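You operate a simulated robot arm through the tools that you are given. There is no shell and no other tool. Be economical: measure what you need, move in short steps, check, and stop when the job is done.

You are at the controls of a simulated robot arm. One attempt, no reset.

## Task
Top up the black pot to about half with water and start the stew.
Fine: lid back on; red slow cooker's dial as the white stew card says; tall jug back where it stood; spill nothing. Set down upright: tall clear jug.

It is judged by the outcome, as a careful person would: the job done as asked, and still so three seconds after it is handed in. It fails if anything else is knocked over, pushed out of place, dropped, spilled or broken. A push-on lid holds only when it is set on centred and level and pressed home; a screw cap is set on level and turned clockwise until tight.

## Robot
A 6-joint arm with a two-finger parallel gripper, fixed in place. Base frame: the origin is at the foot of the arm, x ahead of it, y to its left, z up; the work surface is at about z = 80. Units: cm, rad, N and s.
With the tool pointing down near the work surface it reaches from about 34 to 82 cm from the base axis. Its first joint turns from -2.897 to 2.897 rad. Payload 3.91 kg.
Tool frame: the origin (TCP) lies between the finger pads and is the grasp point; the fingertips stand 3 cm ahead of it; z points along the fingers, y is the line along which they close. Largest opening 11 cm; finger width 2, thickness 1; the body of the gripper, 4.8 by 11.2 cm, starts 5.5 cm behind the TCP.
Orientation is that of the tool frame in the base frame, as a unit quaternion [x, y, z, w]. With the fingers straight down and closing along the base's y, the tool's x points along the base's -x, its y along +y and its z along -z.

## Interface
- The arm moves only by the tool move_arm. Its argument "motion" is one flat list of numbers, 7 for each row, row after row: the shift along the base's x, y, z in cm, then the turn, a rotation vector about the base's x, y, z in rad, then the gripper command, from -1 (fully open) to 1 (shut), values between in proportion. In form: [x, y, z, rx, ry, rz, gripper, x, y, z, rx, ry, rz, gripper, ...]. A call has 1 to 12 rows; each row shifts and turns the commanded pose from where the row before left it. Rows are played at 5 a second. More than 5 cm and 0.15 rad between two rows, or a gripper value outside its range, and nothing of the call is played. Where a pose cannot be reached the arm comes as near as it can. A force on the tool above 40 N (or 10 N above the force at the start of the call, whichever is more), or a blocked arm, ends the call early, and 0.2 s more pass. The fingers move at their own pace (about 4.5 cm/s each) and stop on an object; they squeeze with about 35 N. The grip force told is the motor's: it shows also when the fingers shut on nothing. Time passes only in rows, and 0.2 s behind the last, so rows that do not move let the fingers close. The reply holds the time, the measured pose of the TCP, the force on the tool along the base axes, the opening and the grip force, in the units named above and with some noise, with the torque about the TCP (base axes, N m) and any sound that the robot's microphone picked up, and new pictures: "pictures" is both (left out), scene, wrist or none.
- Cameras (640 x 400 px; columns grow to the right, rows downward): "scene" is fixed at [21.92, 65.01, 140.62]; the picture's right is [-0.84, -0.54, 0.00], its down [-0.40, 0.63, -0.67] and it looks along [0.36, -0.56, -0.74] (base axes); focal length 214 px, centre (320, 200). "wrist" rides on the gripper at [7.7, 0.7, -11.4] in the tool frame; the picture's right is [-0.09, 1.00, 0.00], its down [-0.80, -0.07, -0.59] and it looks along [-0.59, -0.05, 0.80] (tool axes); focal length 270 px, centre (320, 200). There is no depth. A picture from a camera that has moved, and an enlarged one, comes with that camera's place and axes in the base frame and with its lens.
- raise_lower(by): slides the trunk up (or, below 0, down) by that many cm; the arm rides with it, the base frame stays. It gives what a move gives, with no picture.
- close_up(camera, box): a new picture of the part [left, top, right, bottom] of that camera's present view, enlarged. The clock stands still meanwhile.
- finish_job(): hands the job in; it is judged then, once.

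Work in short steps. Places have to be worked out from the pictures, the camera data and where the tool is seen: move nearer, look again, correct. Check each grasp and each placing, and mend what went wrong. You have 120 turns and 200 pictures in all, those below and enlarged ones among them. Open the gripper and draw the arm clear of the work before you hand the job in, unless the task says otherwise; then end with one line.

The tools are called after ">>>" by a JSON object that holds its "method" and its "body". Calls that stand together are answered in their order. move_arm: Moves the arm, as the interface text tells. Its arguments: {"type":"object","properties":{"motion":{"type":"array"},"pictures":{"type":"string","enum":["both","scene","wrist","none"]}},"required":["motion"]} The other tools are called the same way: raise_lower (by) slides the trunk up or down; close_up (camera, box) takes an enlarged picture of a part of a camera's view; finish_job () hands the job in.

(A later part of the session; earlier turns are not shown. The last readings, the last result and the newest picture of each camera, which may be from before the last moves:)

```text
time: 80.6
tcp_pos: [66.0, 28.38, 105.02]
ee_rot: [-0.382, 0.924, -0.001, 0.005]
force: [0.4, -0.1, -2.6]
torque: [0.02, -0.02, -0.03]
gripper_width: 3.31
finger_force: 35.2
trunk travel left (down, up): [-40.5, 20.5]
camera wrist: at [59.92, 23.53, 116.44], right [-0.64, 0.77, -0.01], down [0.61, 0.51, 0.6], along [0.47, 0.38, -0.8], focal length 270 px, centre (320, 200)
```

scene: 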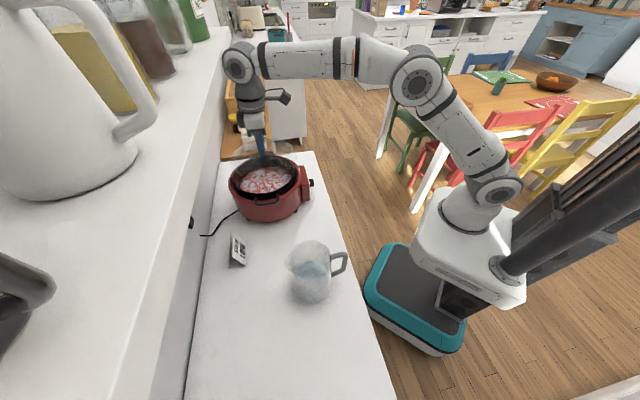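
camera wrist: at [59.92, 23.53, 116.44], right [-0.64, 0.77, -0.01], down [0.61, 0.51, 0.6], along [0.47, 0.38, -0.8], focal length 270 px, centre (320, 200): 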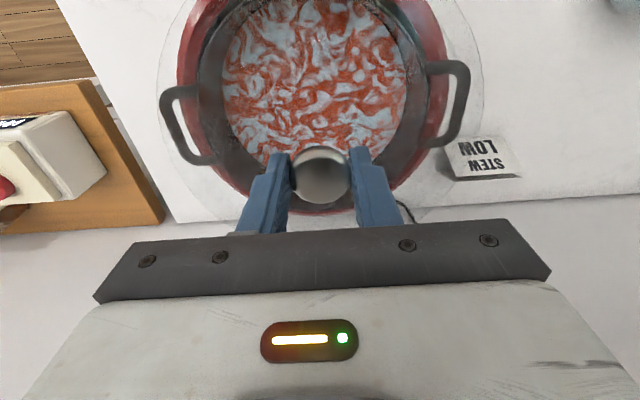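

The arm is at its extension limit here because z minus trunk height is too large. I'll put the arm at its best-reach height and do the vertical approach with the trunk, so the trunk goes up first.

>>> {"method": "raise_lower", "body": {"by": 5}}

>>> {"method": "move_arm", "body": {"motion": [-0.5, -0.2, -1, 0, 0, 0, 1, -0.5, -0.2, -1, 0, 0, 0, 1, 0, 0, -1.5, 0, 0, 0, 1, 0, 0, -1.3, 0, 0, 0, 1, 0, 0, 0, 0, 0, 0, 1], "pictures": "none"}}

```text
time: 81.5
tcp_pos: [66.71, 27.55, 109.33]
ee_rot: [-0.38, 0.925, 0.001, -0.003]
force: [0.3, -0.4, -2.7]
torque: [0.03, 0.03, -0.03]
gripper_width: 3.32
finger_force: 34.8
trunk travel left (down, up): [-45.5, 15.5]
```

```text
time: 82.7
tcp_pos: [66.15, 28.19, 104.68]
ee_rot: [-0.381, 0.925, 0.0, 0.002]
force: [-0.7, 0.5, -2.4]
torque: [0.01, -0.02, -0.02]
gripper_width: 3.32
finger_force: 34.5
trunk travel left (down, up): [-45.5, 15.5]
```

>>> {"method": "move_arm", "body": {"motion": [0.7, 0.2, 0, 0, 0, 0, 1, 0.7, 0.2, 0, 0, 0, 0, 1, 0, 0, 0, 0, 0, 0, 1, 0, 0, 0, 0, 0, 0, 1]}}

```text
time: 83.7
tcp_pos: [66.07, 28.13, 104.73]
ee_rot: [-0.381, 0.925, -0.002, 0.0]
force: [0.3, 0.5, -2.6]
torque: [-0.01, 0.02, -0.02]
gripper_width: 3.32
finger_force: 35.1
trunk travel left (down, up): [-45.5, 15.5]
camera wrist: at [60.12, 23.2, 116.28], right [-0.64, 0.77, 0.0], down [0.62, 0.52, 0.59], along [0.46, 0.38, -0.81], focal length 270 px, centre (320, 200)
```

scene: 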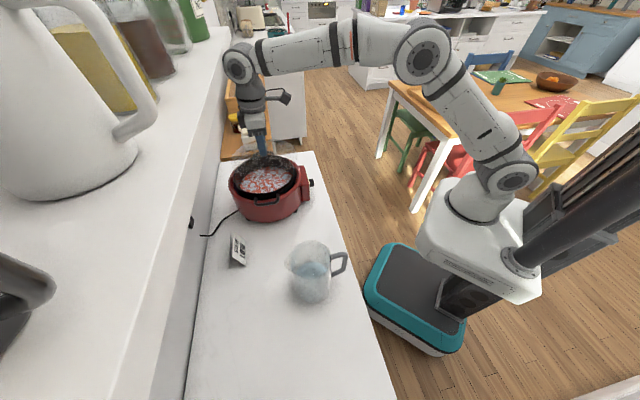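
wrist: 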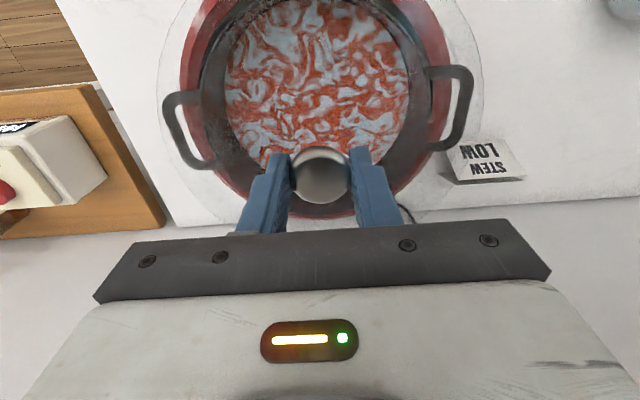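

The arm doesn't move at all here regardless of trunk height, so something fixed must block the wrist above z ≈ 124 on the wall side. The remedy is to hold the knob with the tool pitched, keeping the wrist nearer the robot while the lid stays level. I'll take the lid back to the counter and regrip it.

>>> {"method": "move_arm", "body": {"motion": [-3, -1, 1, 0, 0, 0, 1, -3, -1, 1.5, 0, 0, 0, 1, -3, 0, 1.5, 0, 0, 0, 1, -2.84, 3.42, 0, 0, 0, 0, 1, -2.84, 3.42, 0, 0, 0, 0, 1, -2.84, 3.42, 0, 0, 0, 0, 1, -2.84, 3.42, 0, 0, 0, 0, 1, -2.84, 3.42, 0, 0, 0, 0, 1, -2.84, 3.42, 0, 0, 0, 0, 1, -2.84, 3.42, 0, 0, 0, 0, 1, -2.84, 3.42, 0, 0, 0, 0, 1], "pictures": "none"}}

```text
time: 86.1
tcp_pos: [36.12, 54.25, 108.24]
ee_rot: [-0.381, 0.925, -0.002, -0.001]
force: [0.2, -1.2, -1.9]
torque: [0.02, -0.01, -0.03]
gripper_width: 3.29
finger_force: 34.9
trunk travel left (down, up): [-45.5, 15.5]
```

>>> {"method": "move_arm", "body": {"motion": [-3.3, 2.4, 0, 0, 0, 0, 1, -3.3, 2.4, 0, 0, 0, 0, 1, -3.3, 2.4, 0, 0, 0, 0, 1, -3.3, 2.4, 0, 0, 0, 0, 1, 0, 0, -4.5, 0, 0, 0, 1, 0, 0, -4.5, 0, 0, 0, 1, 0, 0, -4.5, 0, 0, 0, 1, 0, 0, -4, 0, 0, 0, 1, 0, 0, -2, 0, 0, 0, 1, 0, 0, -1, 0, 0, 0, 1, 0, 0, 0, 0, 0, 0, 1], "pictures": "wrist"}}

```text
time: 88.5
tcp_pos: [23.01, 63.81, 87.67]
ee_rot: [-0.381, 0.925, -0.001, 0.0]
force: [-0.2, -1.0, -2.2]
torque: [-0.01, 0.01, 0.0]
gripper_width: 3.29
finger_force: 35.0
trunk travel left (down, up): [-45.5, 15.5]
camera wrist: at [16.92, 58.87, 99.25], right [-0.64, 0.77, 0.0], down [0.62, 0.52, 0.59], along [0.46, 0.38, -0.81], focal length 270 px, centre (320, 200)
```

wrist: 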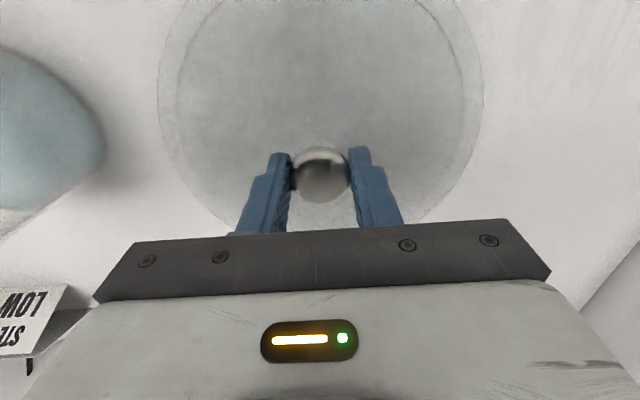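

>>> {"method": "move_arm", "body": {"motion": [0, 0, -0.8, 0, 0, 0, 1, 0, 0, -0.5, 0, 0, 0, 1, 0, 0, -0.3, 0, 0, 0, 1, 0, 0, 0, 0, 0, 0, 1], "pictures": "none"}}

```text
time: 89.5
tcp_pos: [22.9, 63.54, 86.14]
ee_rot: [-0.381, 0.925, -0.001, -0.001]
force: [-0.2, 0.1, -2.1]
torque: [0.01, 0.0, 0.0]
gripper_width: 3.3
finger_force: 35.5
trunk travel left (down, up): [-45.5, 15.5]
```

The lid is just above the counter. Lowering the last few millimetres, then releasing.

>>> {"method": "move_arm", "body": {"motion": [0, 0, -0.2, 0, 0, 0, 1, 0, 0, -0.15, 0, 0, 0, 1, 0, 0, 0, 0, 0, 0, 1, 0, 0, 0, 0, 0, 0, 0.2, 0, 0, 0, 0, 0, 0, -0.3, 0, 0, 0, 0, 0, 0, -0.3, 0, 0, 0.8, 0, 0, 0, -0.3], "pictures": "none"}}

```text
time: 91.1
tcp_pos: [22.89, 63.78, 86.58]
ee_rot: [-0.381, 0.924, -0.002, 0.0]
force: [0.4, -1.2, 0.0]
torque: [-0.05, 0.01, 0.02]
gripper_width: 7.13
finger_force: 0.0
trunk travel left (down, up): [-45.5, 15.5]
```

Now pitching the open gripper by 0.30 rad around the knob so the wrist leans toward the robot.

>>> {"method": "move_arm", "body": {"motion": [-0.24, -0.24, 0.3, 0.105, -0.105, 0, -0.3, -0.24, -0.24, 0, 0.105, -0.105, 0, -0.3, 0, 0, 0, 0, 0, 0, -0.3]}}

```text
time: 91.9
tcp_pos: [22.36, 63.13, 86.99]
ee_rot: [-0.377, 0.914, 0.057, 0.137]
force: [0.1, 0.0, 0.5]
torque: [-0.03, -0.04, 0.02]
gripper_width: 7.13
finger_force: 0.1
trunk travel left (down, up): [-45.5, 15.5]
camera wrist: at [14.22, 56.24, 95.7], right [-0.64, 0.77, 0.03], down [0.47, 0.37, 0.8], along [0.61, 0.53, -0.6], focal length 270 px, centre (320, 200)
```

scene: 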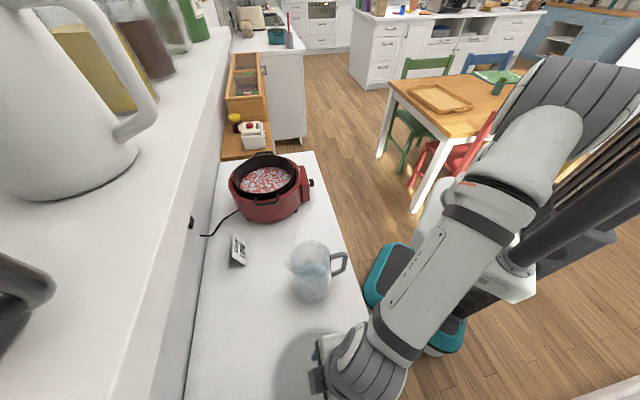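
wrist: 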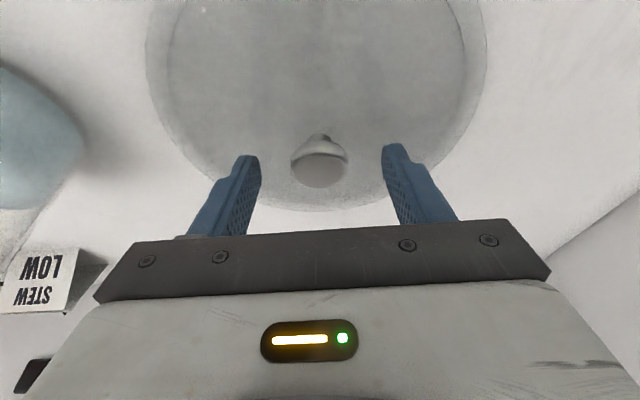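

The knob sits between the tips. Lowering 0.7 and closing.

>>> {"method": "move_arm", "body": {"motion": [0, 0, -0.4, 0, 0, 0, -0.3, 0, 0, -0.3, 0, 0, 0, -0.3, 0, 0, 0, 0, 0, 0, -0.3], "pictures": "none"}}

>>> {"method": "move_arm", "body": {"motion": [0, 0, 0, 0, 0, 0, 0.2, 0, 0, 0, 0, 0, 0, 1, 0, 0, 0, 0, 0, 0, 1, 0, 0, 0, 0, 0, 0, 1, 0, 0, 0, 0, 0, 0, 1], "pictures": "wrist"}}

```text
time: 92.7
tcp_pos: [22.32, 63.18, 86.28]
ee_rot: [-0.377, 0.914, 0.057, 0.136]
force: [0.1, 0.8, 0.4]
torque: [0.04, -0.01, 0.02]
gripper_width: 7.15
finger_force: 0.0
trunk travel left (down, up): [-45.5, 15.5]
```

```text
time: 93.9
tcp_pos: [22.4, 63.27, 86.34]
ee_rot: [-0.377, 0.914, 0.057, 0.136]
force: [0.6, -0.2, 0.4]
torque: [0.02, 0.01, -0.01]
gripper_width: 3.3
finger_force: 34.6
trunk travel left (down, up): [-45.5, 15.5]
camera wrist: at [14.22, 56.27, 94.98], right [-0.64, 0.77, 0.03], down [0.47, 0.37, 0.8], along [0.61, 0.53, -0.6], focal length 270 px, centre (320, 200)
```

wrist: 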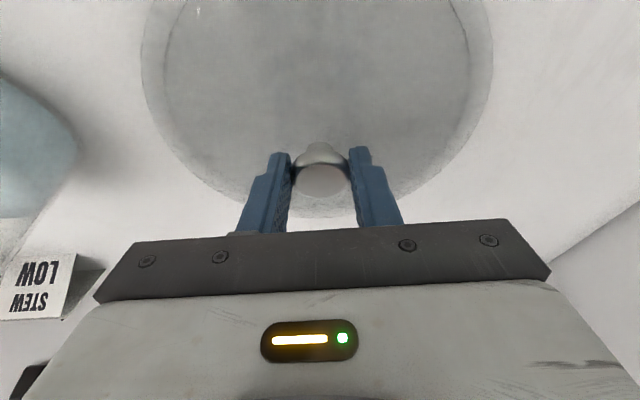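

Knob gripped with the tool pitched. Lifting and checking that the lid stays level.

>>> {"method": "move_arm", "body": {"motion": [0, 0, 1, 0, 0, 0, 1, 0, 0, 2, 0, 0, 0, 1, 0, 0, 4, 0, 0, 0, 1, 0, 0, 4, 0, 0, 0, 1, 0, 0, 4, 0, 0, 0, 1, 0, 0, 4, 0, 0, 0, 1, 0, 0, 4, 0, 0, 0, 1, 0, 0, 0, 0, 0, 0, 1], "pictures": "wrist"}}

```text
time: 95.7
tcp_pos: [22.28, 63.27, 109.46]
ee_rot: [-0.377, 0.915, 0.056, 0.137]
force: [-1.0, -0.9, -1.9]
torque: [-0.02, 0.04, -0.02]
gripper_width: 3.3
finger_force: 34.5
trunk travel left (down, up): [-45.5, 15.5]
camera wrist: at [14.17, 56.28, 118.17], right [-0.64, 0.77, 0.02], down [0.47, 0.37, 0.8], along [0.61, 0.53, -0.6], focal length 270 px, centre (320, 200)
```

wrist: 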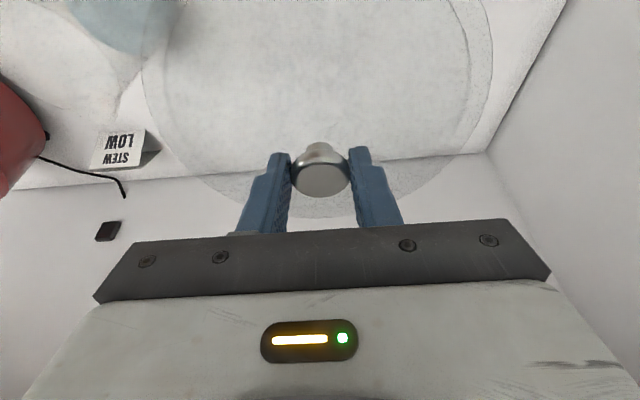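

The lid stayed in the same pose. Traversing back to the cooker.

>>> {"method": "move_arm", "body": {"motion": [2.84, -3.35, 0, 0, 0, 0, 1, 2.84, -3.35, 0, 0, 0, 0, 1, 2.84, -3.35, 0, 0, 0, 0, 1, 2.84, -3.35, 0, 0, 0, 0, 1, 2.84, -3.35, 0, 0, 0, 0, 1, 2.84, -3.35, 0, 0, 0, 0, 1, 2.84, -3.35, 0, 0, 0, 0, 1, 2.84, -3.35, 0, 0, 0, 0, 1, 2.84, -3.35, 0, 0, 0, 0, 1, 2.84, -3.35, 0, 0, 0, 0, 1, 2.84, -2, 0, 0, 0, 0, 1], "pictures": "none"}}

>>> {"method": "move_arm", "body": {"motion": [3.4, 0.07, -1, 0, 0, 0, 1, 3.4, 0.07, -1, 0, 0, 0, 1, 3.4, 0.07, -1, 0, 0, 0, 1, 3.4, 0.07, -1, 0, 0, 0, 1, 0, 0, 0, 0, 0, 0, 1, 0, 0, 0, 0, 0, 0, 1]}}

```text
time: 98.1
tcp_pos: [53.66, 27.66, 109.2]
ee_rot: [-0.377, 0.914, 0.057, 0.136]
force: [-0.5, -0.6, -2.0]
torque: [-0.06, 0.0, 0.01]
gripper_width: 3.31
finger_force: 34.6
trunk travel left (down, up): [-45.5, 15.5]
```

```text
time: 99.5
tcp_pos: [67.3, 28.11, 105.28]
ee_rot: [-0.376, 0.915, 0.055, 0.135]
force: [-0.2, 0.2, -1.8]
torque: [0.01, 0.0, -0.01]
gripper_width: 3.32
finger_force: 34.7
trunk travel left (down, up): [-45.5, 15.5]
camera wrist: at [59.15, 21.14, 113.99], right [-0.64, 0.77, 0.03], down [0.47, 0.37, 0.8], along [0.6, 0.53, -0.6], focal length 270 px, centre (320, 200)
```

scene: 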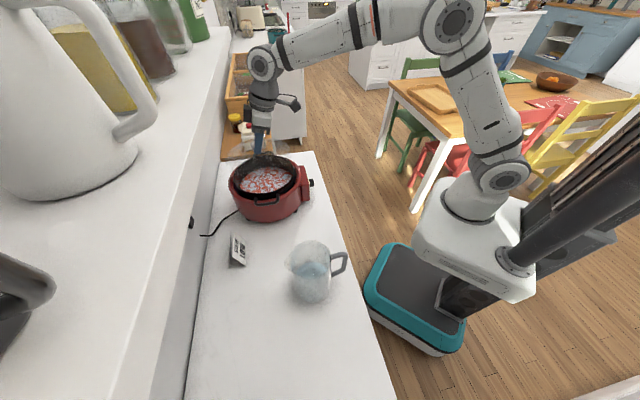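
wrist: 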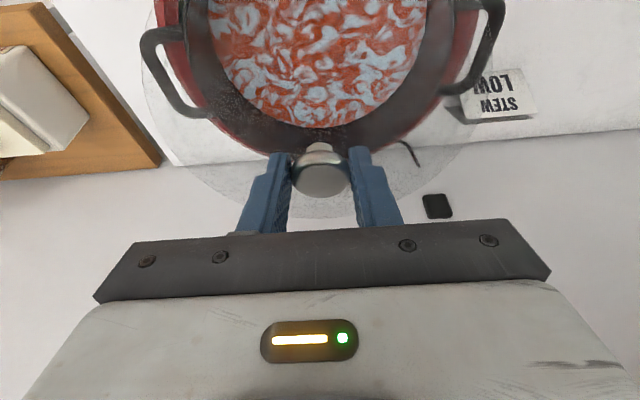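

Full reach now works. Adjusting to the seat position (67.05, 28.1) and lowering toward the rim.

>>> {"method": "move_arm", "body": {"motion": [-0.15, 0, -1.5, 0, 0, 0, 1, 0, 0, -1.5, 0, 0, 0, 1, 0, 0, -0.8, 0, 0, 0, 1, 0, 0, 0, 0, 0, 0, 1, 0, 0, 0, 0, 0, 0, 1], "pictures": "wrist"}}

>>> {"method": "close_up", "body": {"camera": "scene", "box": [225, 130, 325, 220]}}

```text
time: 100.7
tcp_pos: [67.29, 28.15, 101.45]
ee_rot: [-0.377, 0.914, 0.057, 0.136]
force: [-0.5, 0.3, -2.0]
torque: [-0.01, 0.02, 0.0]
gripper_width: 3.32
finger_force: 35.0
trunk travel left (down, up): [-45.5, 15.5]
camera wrist: at [58.97, 21.13, 110.19], right [-0.64, 0.77, 0.03], down [0.47, 0.37, 0.8], along [0.61, 0.53, -0.6], focal length 270 px, centre (320, 200)
```

wrist: 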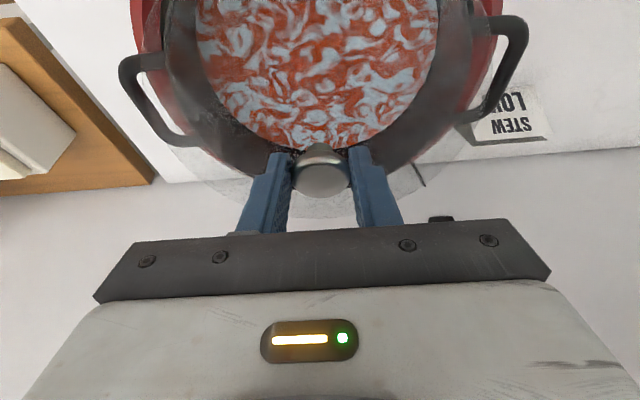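

```text
4.44 times, centred on (275, 175) of scene
camera zoom: at [21.92, 65.01, 140.62], right [-0.84, -0.54, 0.0], down [-0.4, 0.63, -0.67], along [0.36, -0.56, -0.74], focal length 953 px, centre (520, 311)
```

zoom: 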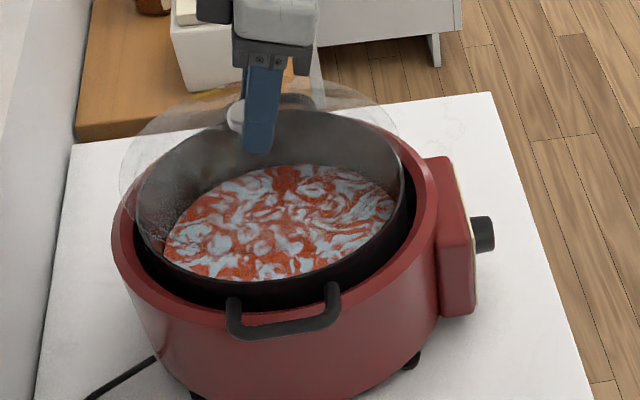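

The lid is about 0.25 cm too far outward, which matches the TCP reading. Correcting and lowering slowly.

>>> {"method": "move_arm", "body": {"motion": [-0.25, -0.1, 0, 0, 0, 0, 1, 0, 0, -0.5, 0, 0, 0, 1, 0, 0, -0.4, 0, 0, 0, 1, 0, 0, -0.3, 0, 0, 0, 1, 0, 0, 0, 0, 0, 0, 1], "pictures": "none"}}

>>> {"method": "close_up", "body": {"camera": "scene", "box": [225, 130, 325, 220]}}

```text
time: 101.9
tcp_pos: [66.95, 27.84, 100.34]
ee_rot: [-0.377, 0.915, 0.056, 0.136]
force: [0.0, 0.3, -2.3]
torque: [-0.06, 0.03, -0.02]
gripper_width: 3.32
finger_force: 35.5
trunk travel left (down, up): [-45.5, 15.5]
```

```text
4.44 times, centred on (275, 175) of scene
camera zoom: at [21.92, 65.01, 140.62], right [-0.84, -0.54, 0.0], down [-0.4, 0.63, -0.67], along [0.36, -0.56, -0.74], focal length 953 px, centre (520, 311)
```

zoom: 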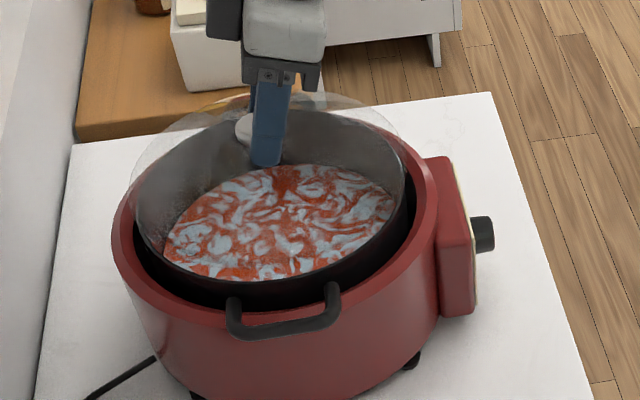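

Nearly concentric. Continuing down to contact.

>>> {"method": "move_arm", "body": {"motion": [0, 0, -0.3, 0, 0, 0, 1, 0, 0, -0.3, 0, 0, 0, 1, 0, 0, -0.2, 0, 0, 0, 1, 0, 0, 0, 0, 0, 0, 1], "pictures": "none"}}

>>> {"method": "close_up", "body": {"camera": "scene", "box": [225, 130, 325, 220]}}

```text
time: 102.9
tcp_pos: [66.89, 27.96, 99.5]
ee_rot: [-0.377, 0.914, 0.056, 0.135]
force: [0.3, -0.1, -1.9]
torque: [0.0, -0.04, 0.02]
gripper_width: 3.32
finger_force: 35.1
trunk travel left (down, up): [-45.5, 15.5]
```

```text
4.44 times, centred on (275, 175) of scene
camera zoom: at [21.92, 65.01, 140.62], right [-0.84, -0.54, 0.0], down [-0.4, 0.63, -0.67], along [0.36, -0.56, -0.74], focal length 953 px, centre (520, 311)
```

zoom: 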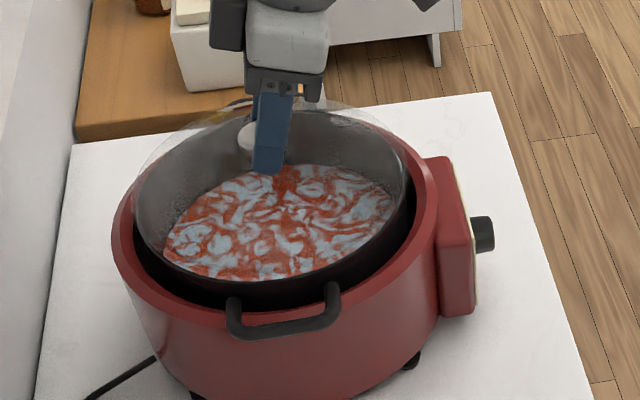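

No contact yet, so continuing in small steps.

>>> {"method": "move_arm", "body": {"motion": [0, 0, -0.2, 0, 0, 0, 1, 0, 0, -0.2, 0, 0, 0, 1, 0, 0, -0.2, 0, 0, 0, 1, 0, 0, 0, 0, 0, 0, 1], "pictures": "none"}}

```text
time: 103.9
tcp_pos: [66.88, 27.99, 98.98]
ee_rot: [-0.377, 0.914, 0.056, 0.138]
force: [5.8, 5.3, 11.1]
torque: [-0.16, 0.15, 0.07]
gripper_width: 3.32
finger_force: 34.5
trunk travel left (down, up): [-45.5, 15.5]
```

Contact has been made, with a sideways push toward +d, so the lid is slightly too near the robot. I'll shift 0.15 cm outward and look.

>>> {"method": "move_arm", "body": {"motion": [0.12, 0.12, 0, 0, 0, 0, 1, 0, 0, 0, 0, 0, 0, 1], "pictures": "wrist"}}

>>> {"method": "close_up", "body": {"camera": "scene", "box": [230, 145, 310, 205]}}

```text
time: 104.5
tcp_pos: [66.85, 28.12, 99.06]
ee_rot: [-0.377, 0.914, 0.056, 0.137]
force: [-1.9, 1.1, 11.7]
torque: [0.51, -0.37, -0.1]
gripper_width: 3.29
finger_force: 35.1
trunk travel left (down, up): [-45.5, 15.5]
camera wrist: at [58.7, 21.0, 107.73], right [-0.64, 0.77, 0.02], down [0.47, 0.37, 0.8], along [0.61, 0.53, -0.6], focal length 270 px, centre (320, 200)
```

wrist: 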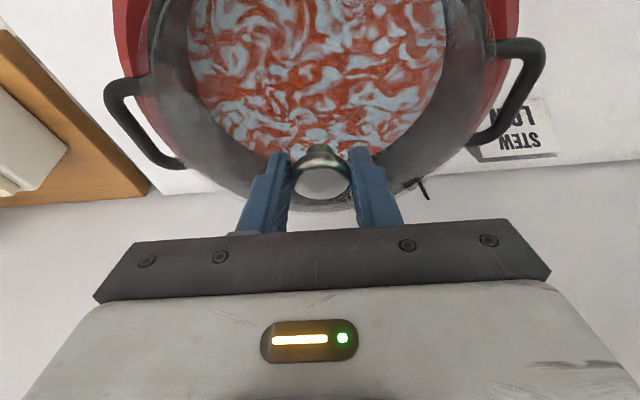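

```text
6.67 times, centred on (270, 175) of scene
camera zoom: at [21.92, 65.01, 140.62], right [-0.84, -0.54, 0.0], down [-0.4, 0.63, -0.67], along [0.36, -0.56, -0.74], focal length 1430 px, centre (653, 367)
```

zoom: 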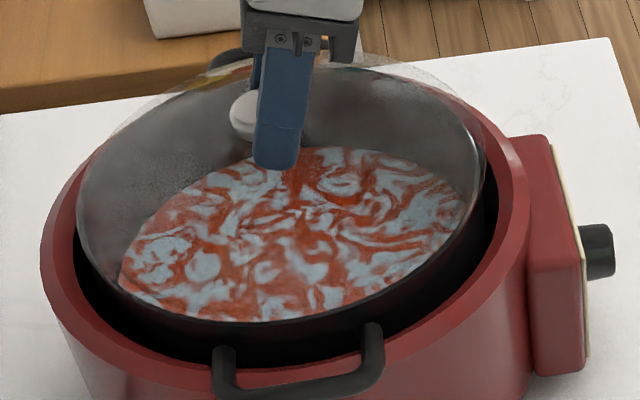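

The lid appears concentric on the rim. Pressing home in small steps and listening for a snap.

>>> {"method": "move_arm", "body": {"motion": [0, 0, -0.2, 0, 0, 0, 1, 0, 0, -0.2, 0, 0, 0, 1, 0, 0, 0, 0, 0, 0, 1], "pictures": "none"}}

```text
time: 105.3
tcp_pos: [66.83, 27.96, 98.87]
ee_rot: [-0.376, 0.914, 0.056, 0.14]
force: [3.5, 0.3, 30.1]
torque: [-0.1, -0.09, 0.01]
gripper_width: 3.32
finger_force: 34.5
trunk travel left (down, up): [-45.5, 15.5]
```

>>> {"method": "move_arm", "body": {"motion": [0, 0, -0.15, 0, 0, 0, 1, 0, 0, -0.15, 0, 0, 0, 1, 0, 0, -0.15, 0, 0, 0, 1, 0, 0, 0, 0, 0, 0, 1], "pictures": "none"}}

```text
time: 105.9
tcp_pos: [67.11, 27.97, 98.77]
ee_rot: [-0.376, 0.914, 0.055, 0.141]
force: [2.8, 2.2, 6.0]
torque: [0.71, -0.68, -0.08]
gripper_width: 3.33
finger_force: 35.4
trunk travel left (down, up): [-45.5, 15.5]
stopped in row 2: the force on the tool passed its limit at 41 N (the readings are from after the stop); the commanded pose is now the measured one
```

The press hit 41 N without an audible snap. I'll do a gentle pull test of a few millimetres to see whether the lid is held.

>>> {"method": "move_arm", "body": {"motion": [0, 0, 0.1, 0, 0, 0, 1, 0, 0, 0.1, 0, 0, 0, 1, 0, 0, 0.1, 0, 0, 0, 1, 0, 0, 0.1, 0, 0, 0, 1], "pictures": "none"}}

```text
time: 106.9
tcp_pos: [67.08, 28.1, 98.87]
ee_rot: [-0.377, 0.914, 0.057, 0.138]
force: [-0.4, 0.7, -2.2]
torque: [0.01, 0.05, -0.03]
gripper_width: 3.33
finger_force: 35.5
trunk travel left (down, up): [-45.5, 15.5]
```

Only the lid's weight is felt, so it's not latched. The shift helped, though: at (67.08, 28.1) it hangs free lower than before. Pressing again here.

>>> {"method": "move_arm", "body": {"motion": [0, 0, -0.15, 0, 0, 0, 1, 0, 0, -0.15, 0, 0, 0, 1, 0, 0, -0.15, 0, 0, 0, 1, 0, 0, 0, 0, 0, 0, 1], "pictures": "both"}}

>>> {"method": "close_up", "body": {"camera": "scene", "box": [230, 145, 310, 205]}}

```text
time: 107.9
tcp_pos: [67.1, 28.05, 98.6]
ee_rot: [-0.376, 0.914, 0.056, 0.141]
force: [-1.2, -1.9, 8.1]
torque: [0.81, -0.65, 0.01]
gripper_width: 3.32
finger_force: 34.8
trunk travel left (down, up): [-45.5, 15.5]
camera wrist: at [58.85, 21.07, 107.3], right [-0.64, 0.77, 0.02], down [0.46, 0.36, 0.81], along [0.61, 0.53, -0.59], focal length 270 px, centre (320, 200)
```

scene: 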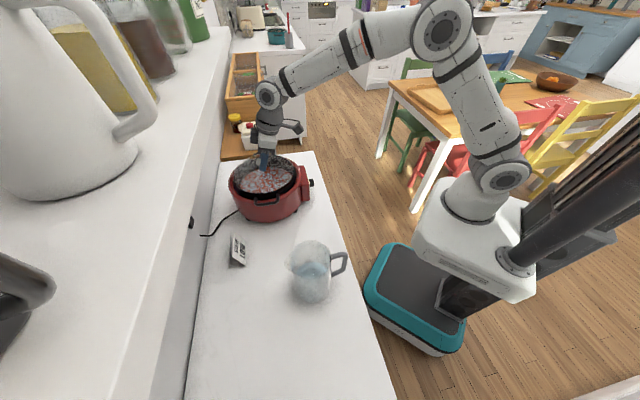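
wrist: 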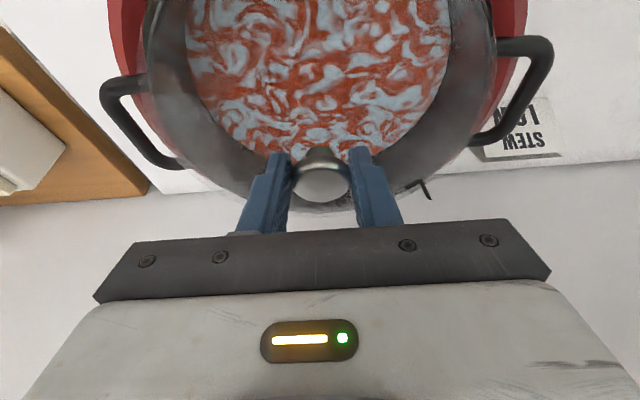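

```text
6.67 times, centred on (270, 175) of scene
camera zoom: at [21.92, 65.01, 140.62], right [-0.84, -0.54, 0.0], down [-0.4, 0.63, -0.67], along [0.36, -0.56, -0.74], focal length 1430 px, centre (653, 367)
```

zoom: 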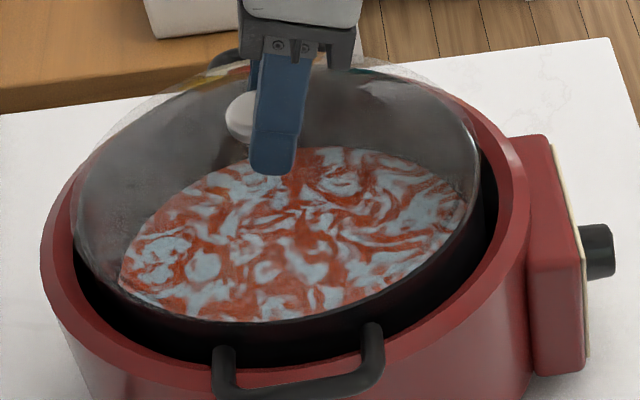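

The torque shows only the far rim touching, so the lid has pitched slightly in the grip. I'll recentre it 0.2 cm back, release so it self-levels on the rim, and then press on the knob from above.

>>> {"method": "move_arm", "body": {"motion": [-0.12, -0.12, 0.15, 0, 0, 0, 1, 0, 0, -0.05, 0.02, -0.02, 0, 1, 0, 0, 0, 0, 0, 0, 1], "pictures": "none"}}

>>> {"method": "close_up", "body": {"camera": "scene", "box": [230, 145, 310, 205]}}

```text
time: 108.7
tcp_pos: [66.89, 27.88, 98.6]
ee_rot: [-0.376, 0.912, 0.061, 0.151]
force: [-4.0, 0.7, 3.3]
torque: [-0.52, 0.78, 0.02]
gripper_width: 3.33
finger_force: 35.5
trunk travel left (down, up): [-45.5, 15.5]
heard: snap
```

```text
6.67 times, centred on (270, 175) of scene
camera zoom: at [21.92, 65.01, 140.62], right [-0.84, -0.54, 0.0], down [-0.4, 0.63, -0.67], along [0.36, -0.56, -0.74], focal length 1430 px, centre (653, 367)
```

zoom: 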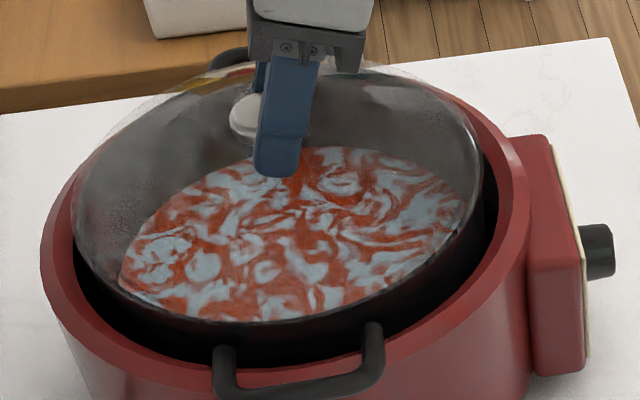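

A snap: the lid latched. Releasing the knob.

>>> {"method": "move_arm", "body": {"motion": [0, 0, 0, 0, 0, 0, 0.3, 0, 0, 0, 0, 0, 0, -0.2, 0, 0, 0, 0, 0, 0, -0.2, 0, 0, 0, 0, 0, 0, -0.2], "pictures": "wrist"}}

>>> {"method": "close_up", "body": {"camera": "scene", "box": [230, 145, 310, 205]}}

```text
time: 109.7
tcp_pos: [67.02, 27.94, 98.6]
ee_rot: [-0.376, 0.912, 0.061, 0.152]
force: [-0.1, -0.1, 0.3]
torque: [-0.02, -0.03, -0.01]
gripper_width: 6.6
finger_force: 0.1
trunk travel left (down, up): [-45.5, 15.5]
camera wrist: at [58.61, 20.81, 106.96], right [-0.64, 0.77, 0.03], down [0.45, 0.35, 0.82], along [0.62, 0.54, -0.57], focal length 270 px, centre (320, 200)
```

wrist: 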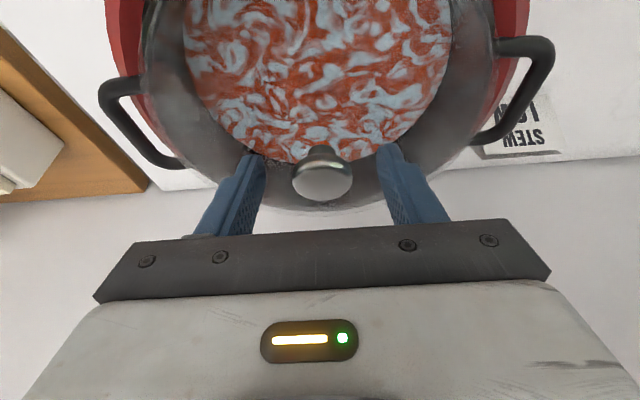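

```text
6.67 times, centred on (270, 175) of scene
camera zoom: at [21.92, 65.01, 140.62], right [-0.84, -0.54, 0.0], down [-0.4, 0.63, -0.67], along [0.36, -0.56, -0.74], focal length 1430 px, centre (653, 367)
```

zoom: 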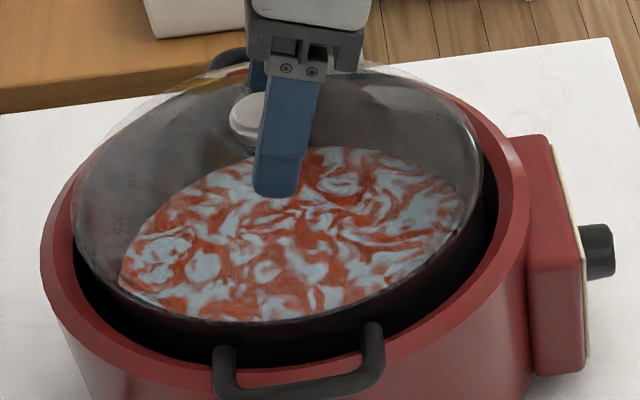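

The lid sits in place. Withdrawing along the tool axis, then backing off toward the robot to see the dial from the front.

>>> {"method": "move_arm", "body": {"motion": [-0.5, -0.5, 2, 0, 0, 0, -0.2, -1, -1, 4, 0, 0, 0, -0.2, -2.5, -2.5, 2, 0, 0, 0, -1, -3, -3, 0, 0.05, -0.05, 0, -1, -3, -3, 0, 0.07, -0.07, 0, -1, -3, -3, 0, 0.07, -0.07, 0, -1, -3, -3, 0, 0.07, -0.07, 0, -1, -3, -3, 0, 0.07, -0.07, 0, -1, 0, 0, 0, 0.07, -0.07, 0, -1, 0, 0, 0, 0.07, -0.07, 0, -1]}}

>>> {"method": "close_up", "body": {"camera": "scene", "box": [220, 145, 320, 225]}}

```text
time: 111.9
tcp_pos: [47.97, 8.93, 106.6]
ee_rot: [-0.334, 0.813, 0.182, 0.442]
force: [0.3, 0.1, -0.4]
torque: [-0.06, 0.01, 0.0]
gripper_width: 10.99
finger_force: 0.1
trunk travel left (down, up): [-45.5, 15.5]
camera wrist: at [37.6, -0.22, 106.44], right [-0.67, 0.74, 0.07], down [0.01, -0.09, 1.0], along [0.75, 0.66, 0.06], focal length 270 px, centre (320, 200)
```

scene: 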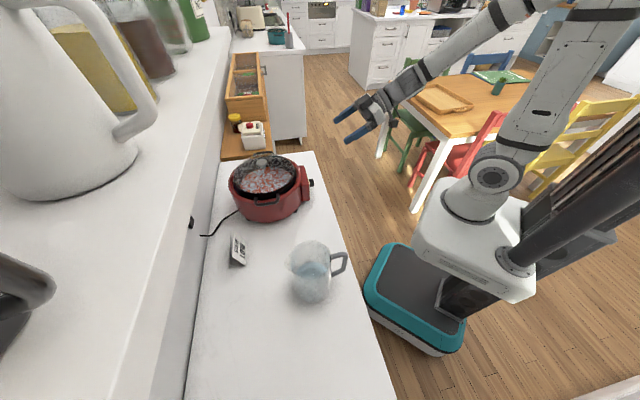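
wrist: 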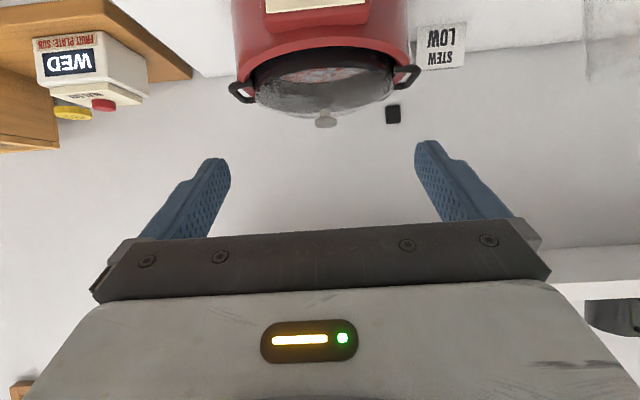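

```text
5.00 times, centred on (270, 185) of scene
camera zoom: at [21.92, 65.01, 140.62], right [-0.84, -0.54, 0.0], down [-0.4, 0.63, -0.67], along [0.36, -0.56, -0.74], focal length 1072 px, centre (570, 275)
```

zoom: 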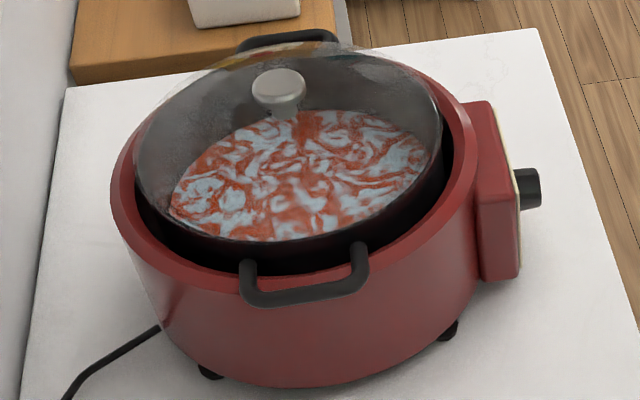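

The lid matches its original position exactly. Now lowering with the trunk to see the dial face from the front.

>>> {"method": "raise_lower", "body": {"by": -15}}

>>> {"method": "close_up", "body": {"camera": "wrist", "box": [160, 20, 480, 220]}}

```text
time: 113.6
tcp_pos: [47.86, 8.81, 91.73]
ee_rot: [-0.334, 0.812, 0.182, 0.442]
force: [0.4, 1.0, 0.1]
torque: [-0.03, 0.03, -0.03]
gripper_width: 11.01
finger_force: 0.0
trunk travel left (down, up): [-30.5, 30.5]
```

```text
2.00 times, centred on (320, 120) of wrist
camera zoom: at [37.59, -0.22, 91.47], right [-0.67, 0.74, 0.07], down [0.01, -0.09, 1.0], along [0.75, 0.66, 0.06], focal length 541 px, centre (320, 360)
```

zoom: 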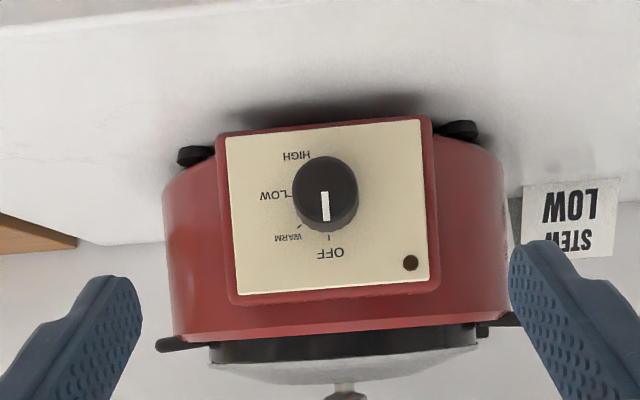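

The dial face is clear: the pointer is at OFF (top) and LOW is 90° clockwise as seen from the front. The axis is at about w = −27.45, z ≈ 85.2, with the knob face at d ≈ 51. I'll bring the tool horizontal in front of it, gripper half open.

>>> {"method": "move_arm", "body": {"motion": [0, 0, -1, 0.102, -0.102, 0, -0.2, 0, 0, -1.5, 0.102, -0.102, 0, -0.2, 0, 0, -1.5, 0.102, -0.102, 0, -0.2, 0, 0, -1.5, 0.102, -0.102, 0, -0.2, 0, 0, -1, 0, 0, 0, -0.2, 0, 0, 0, 0, 0, 0, -0.2]}}

```text
time: 115.0
tcp_pos: [49.77, 8.44, 86.39]
ee_rot: [-0.267, 0.655, 0.271, 0.653]
force: [0.8, 0.1, 1.9]
torque: [0.01, 0.01, -0.01]
gripper_width: 6.6
finger_force: 0.1
out of reach, approached as far as the arm can: row 3, 4, 5
trunk travel left (down, up): [-30.5, 30.5]
camera wrist: at [41.13, 0.97, 78.73], right [-0.7, 0.71, 0.09], down [-0.37, -0.47, 0.8], along [0.61, 0.53, 0.59], focal length 270 px, centre (320, 200)
```

scene: 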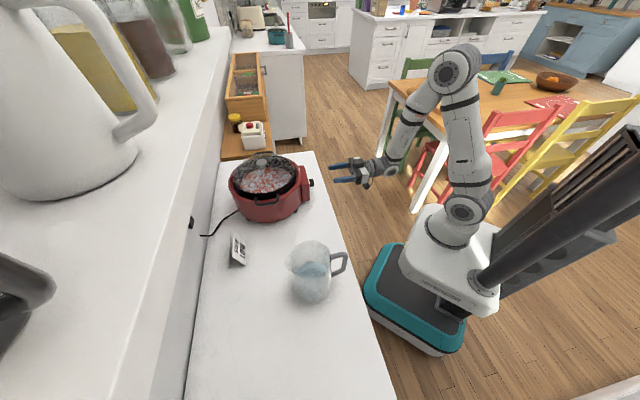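
wrist: 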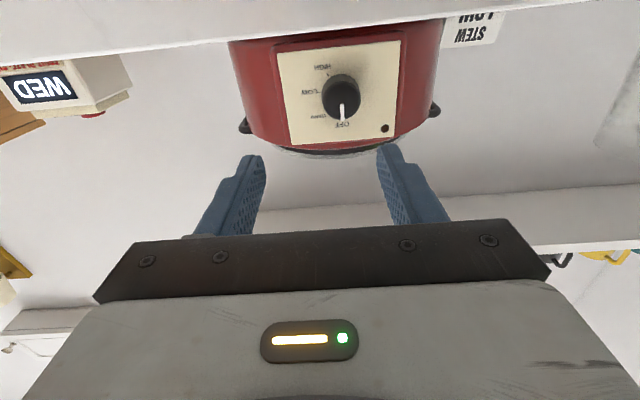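

Tool is horizontal. The knob centre from this view is (55.6, 16.8, 84.9). Aligning laterally and advancing to a pre-grasp.

>>> {"method": "move_arm", "body": {"motion": [0.5, 1.3, -0.4, 0, 0, 0, -0.2, 0.5, 1.3, -0.5, 0, 0, 0, -0.2, 0.45, 1.35, -0.4, 0, 0, 0, -0.2, 0, 0, 0, 0, 0, 0, -0.2]}}

```text
time: 116.0
tcp_pos: [51.8, 12.18, 85.89]
ee_rot: [-0.268, 0.655, 0.272, 0.652]
force: [0.6, -0.9, 0.3]
torque: [0.0, 0.0, -0.01]
gripper_width: 6.6
finger_force: 0.1
out of reach, approached as far as the arm can: row 1, 2, 3
trunk travel left (down, up): [-30.5, 30.5]
camera wrist: at [43.02, 4.75, 78.28], right [-0.7, 0.71, 0.1], down [-0.37, -0.47, 0.8], along [0.61, 0.53, 0.59], focal length 270 px, centre (320, 200)
```

scene: 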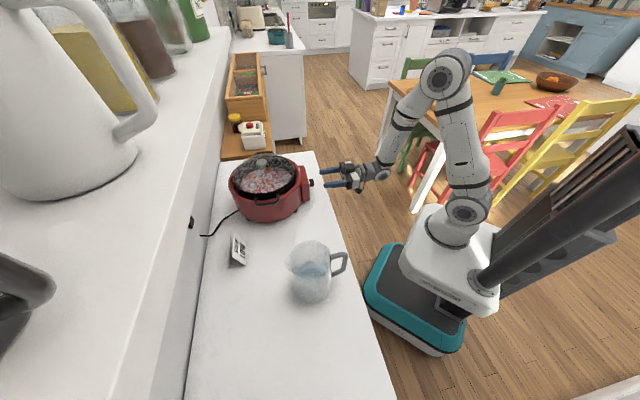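
wrist: 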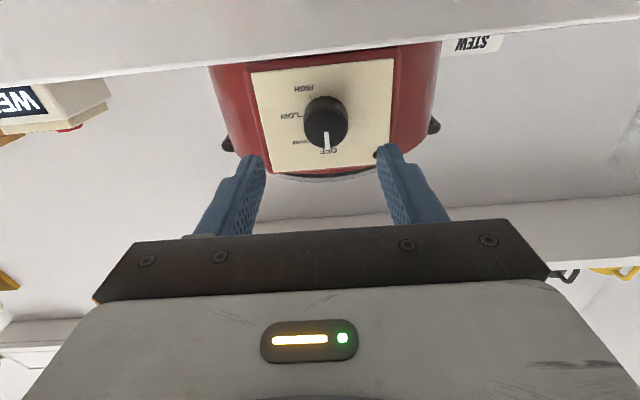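

Slightly off laterally and high, since the arm is quite folded. Advancing a little while aligning should ease that.

>>> {"method": "move_arm", "body": {"motion": [0.35, 0.85, -0.5, 0, 0, 0, -0.2, 0.35, 0.85, -0.4, 0, 0, 0, -0.2, 0, 0, 0, 0, 0, 0, -0.2], "pictures": "wrist"}}

```text
time: 116.8
tcp_pos: [52.74, 13.88, 85.58]
ee_rot: [-0.268, 0.655, 0.272, 0.652]
force: [0.5, -0.4, -0.1]
torque: [0.01, -0.01, 0.01]
gripper_width: 6.59
finger_force: 0.0
out of reach, approached as far as the arm can: row 1, 2
trunk travel left (down, up): [-30.5, 30.5]
camera wrist: at [44.05, 6.38, 77.92], right [-0.7, 0.71, 0.1], down [-0.36, -0.47, 0.8], along [0.61, 0.53, 0.59], focal length 270 px, centre (320, 200)
```

wrist: 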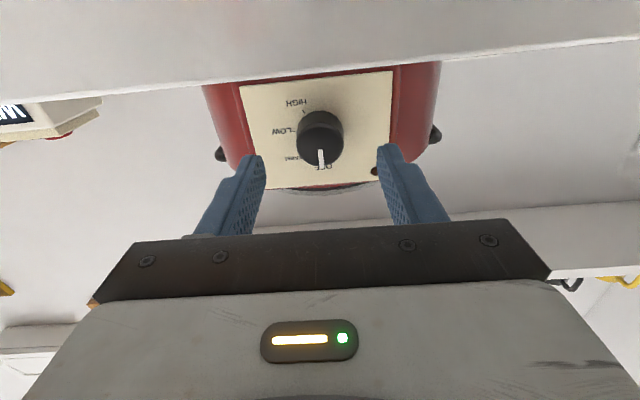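

Laterally aligned. The knob axis is at z ≈ 84.8–85.0 while the TCP is at 85.6, so I'll lower by trunk 0.7 and advance.

>>> {"method": "raise_lower", "body": {"by": -0.7}}

>>> {"method": "move_arm", "body": {"motion": [0.6, 0.6, 0, 0, 0, 0, -0.2, 0.6, 0.6, 0, 0, 0, 0, -0.2, 0, 0, 0, 0, 0, 0, -0.2], "pictures": "wrist"}}

```text
time: 117.4
tcp_pos: [52.75, 13.87, 85.07]
ee_rot: [-0.268, 0.655, 0.272, 0.652]
force: [-0.8, -0.5, 0.4]
torque: [-0.02, 0.01, -0.01]
gripper_width: 6.59
finger_force: 0.1
trunk travel left (down, up): [-29.8, 31.2]
```

```text
time: 118.2
tcp_pos: [53.95, 15.08, 84.92]
ee_rot: [-0.267, 0.656, 0.272, 0.652]
force: [0.3, -0.5, 1.1]
torque: [0.0, -0.02, 0.03]
gripper_width: 6.6
finger_force: 0.1
trunk travel left (down, up): [-29.8, 31.2]
camera wrist: at [45.24, 7.55, 77.22], right [-0.7, 0.71, 0.1], down [-0.37, -0.47, 0.8], along [0.61, 0.53, 0.59], focal length 270 px, centre (320, 200)
```

wrist: 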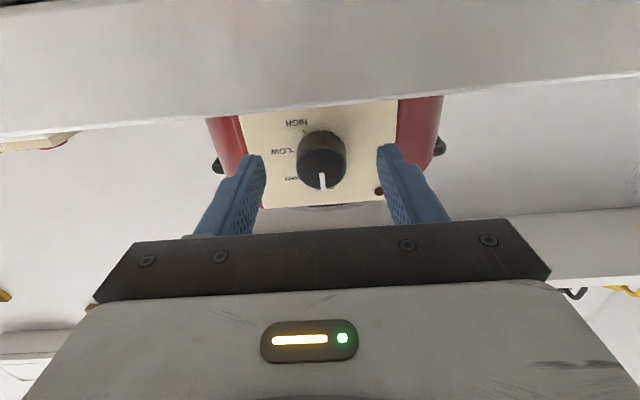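

Aligned in height and laterally. Advancing about 1.2 cm more so the tips straddle the knob.

>>> {"method": "move_arm", "body": {"motion": [0.3, 0.3, 0, 0, 0, 0, -0.2, 0.3, 0.3, 0, 0, 0, 0, -0.2, 0.25, 0.25, 0, 0, 0, 0, -0.2, 0, 0, 0, 0, 0, 0, -0.2], "pictures": "wrist"}}

>>> {"method": "close_up", "body": {"camera": "scene", "box": [280, 155, 360, 215]}}

```text
time: 119.2
tcp_pos: [54.83, 15.86, 84.89]
ee_rot: [-0.268, 0.655, 0.273, 0.652]
force: [-0.6, 0.8, 0.0]
torque: [0.03, 0.0, 0.04]
gripper_width: 6.6
finger_force: 0.2
trunk travel left (down, up): [-29.8, 31.2]
camera wrist: at [46.12, 8.43, 77.25], right [-0.7, 0.71, 0.1], down [-0.36, -0.47, 0.8], along [0.61, 0.53, 0.59], focal length 270 px, centre (320, 200)
```

wrist: 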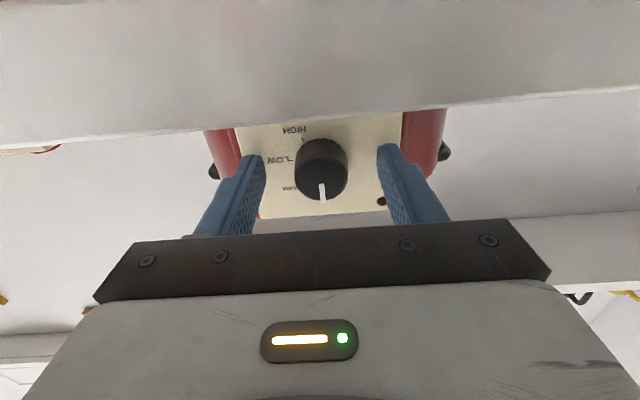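

```text
6.67 times, centred on (320, 185) of scene
camera zoom: at [21.92, 65.01, 140.62], right [-0.84, -0.54, 0.0], down [-0.4, 0.63, -0.67], along [0.36, -0.56, -0.74], focal length 1430 px, centre (320, 300)
```

zoom: 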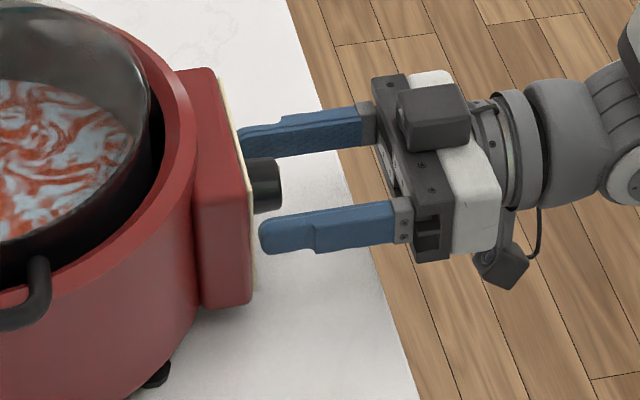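

The knob is between the fingertips, just short of the panel. Closing on it.

>>> {"method": "move_arm", "body": {"motion": [0, 0, 0, 0, 0, 0, 0.2, 0, 0, 0, 0, 0, 0, 1, 0, 0, 0, 0, 0, 0, 1, 0, 0, 0, 0, 0, 0, 1], "pictures": "wrist"}}

```text
time: 120.2
tcp_pos: [54.82, 15.84, 84.86]
ee_rot: [-0.267, 0.656, 0.272, 0.651]
force: [-2.0, 3.5, -1.0]
torque: [0.09, -0.03, 0.17]
gripper_width: 3.12
finger_force: 44.7
trunk travel left (down, up): [-29.8, 31.2]
camera wrist: at [46.09, 8.45, 77.25], right [-0.7, 0.7, 0.1], down [-0.36, -0.47, 0.8], along [0.61, 0.53, 0.59], focal length 270 px, centre (320, 200)
```

wrist: 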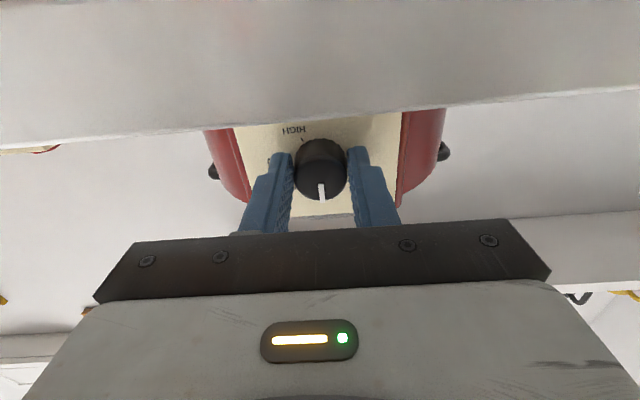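

Gripped. Rotating clockwise about the dial axis, the first ~45°.

>>> {"method": "move_arm", "body": {"motion": [-0.07, 0.07, 0, 0, 0, 0, 1, 0, 0, 0, 0.0925, 0.0925, 0, 1, 0, 0, 0, 0.0925, 0.0925, 0, 1, 0, 0, 0, 0.0925, 0.0925, 0, 1, 0, 0, 0, 0.0925, 0.0925, 0, 1, 0, 0, 0, 0.0925, 0.0925, 0, 1, 0, 0, 0, 0.0925, 0.0925, 0, 1, 0, 0, 0, 0, 0, 0, 1]}}

```text
time: 122.0
tcp_pos: [54.72, 16.02, 84.98]
ee_rot: [0.002, 0.708, 0.501, 0.497]
force: [-6.7, 11.4, 7.9]
torque: [0.41, -0.42, 0.22]
gripper_width: 3.1
finger_force: 45.0
trunk travel left (down, up): [-29.8, 31.2]
camera wrist: at [42.27, 12.25, 80.1], right [-0.45, 0.45, 0.77], down [0.02, -0.86, 0.51], along [0.89, 0.25, 0.38], focal length 270 px, centre (320, 200)
```

scene: 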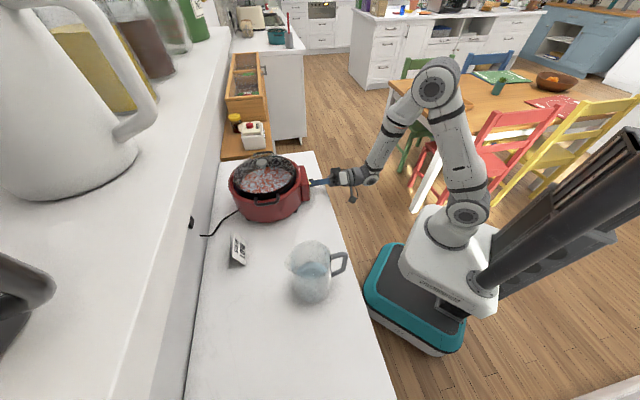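
wrist: 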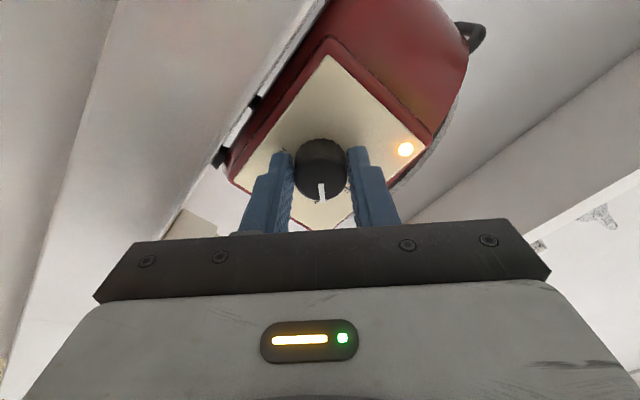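

The indicator lit and the dial follows. Side forces suggest the tool axis is a little off, so I'll shift slightly to relieve them and then turn the remaining 45°.

>>> {"method": "move_arm", "body": {"motion": [-0.15, 0.15, 0.15, 0, 0, 0, 1, 0, 0, 0, 0, 0, 0, 1], "pictures": "none"}}

```text
time: 122.6
tcp_pos: [54.7, 16.07, 84.89]
ee_rot: [0.004, 0.709, 0.5, 0.497]
force: [2.2, -0.4, 1.4]
torque: [-0.33, 0.31, 0.26]
gripper_width: 3.11
finger_force: 44.9
trunk travel left (down, up): [-29.8, 31.2]
```

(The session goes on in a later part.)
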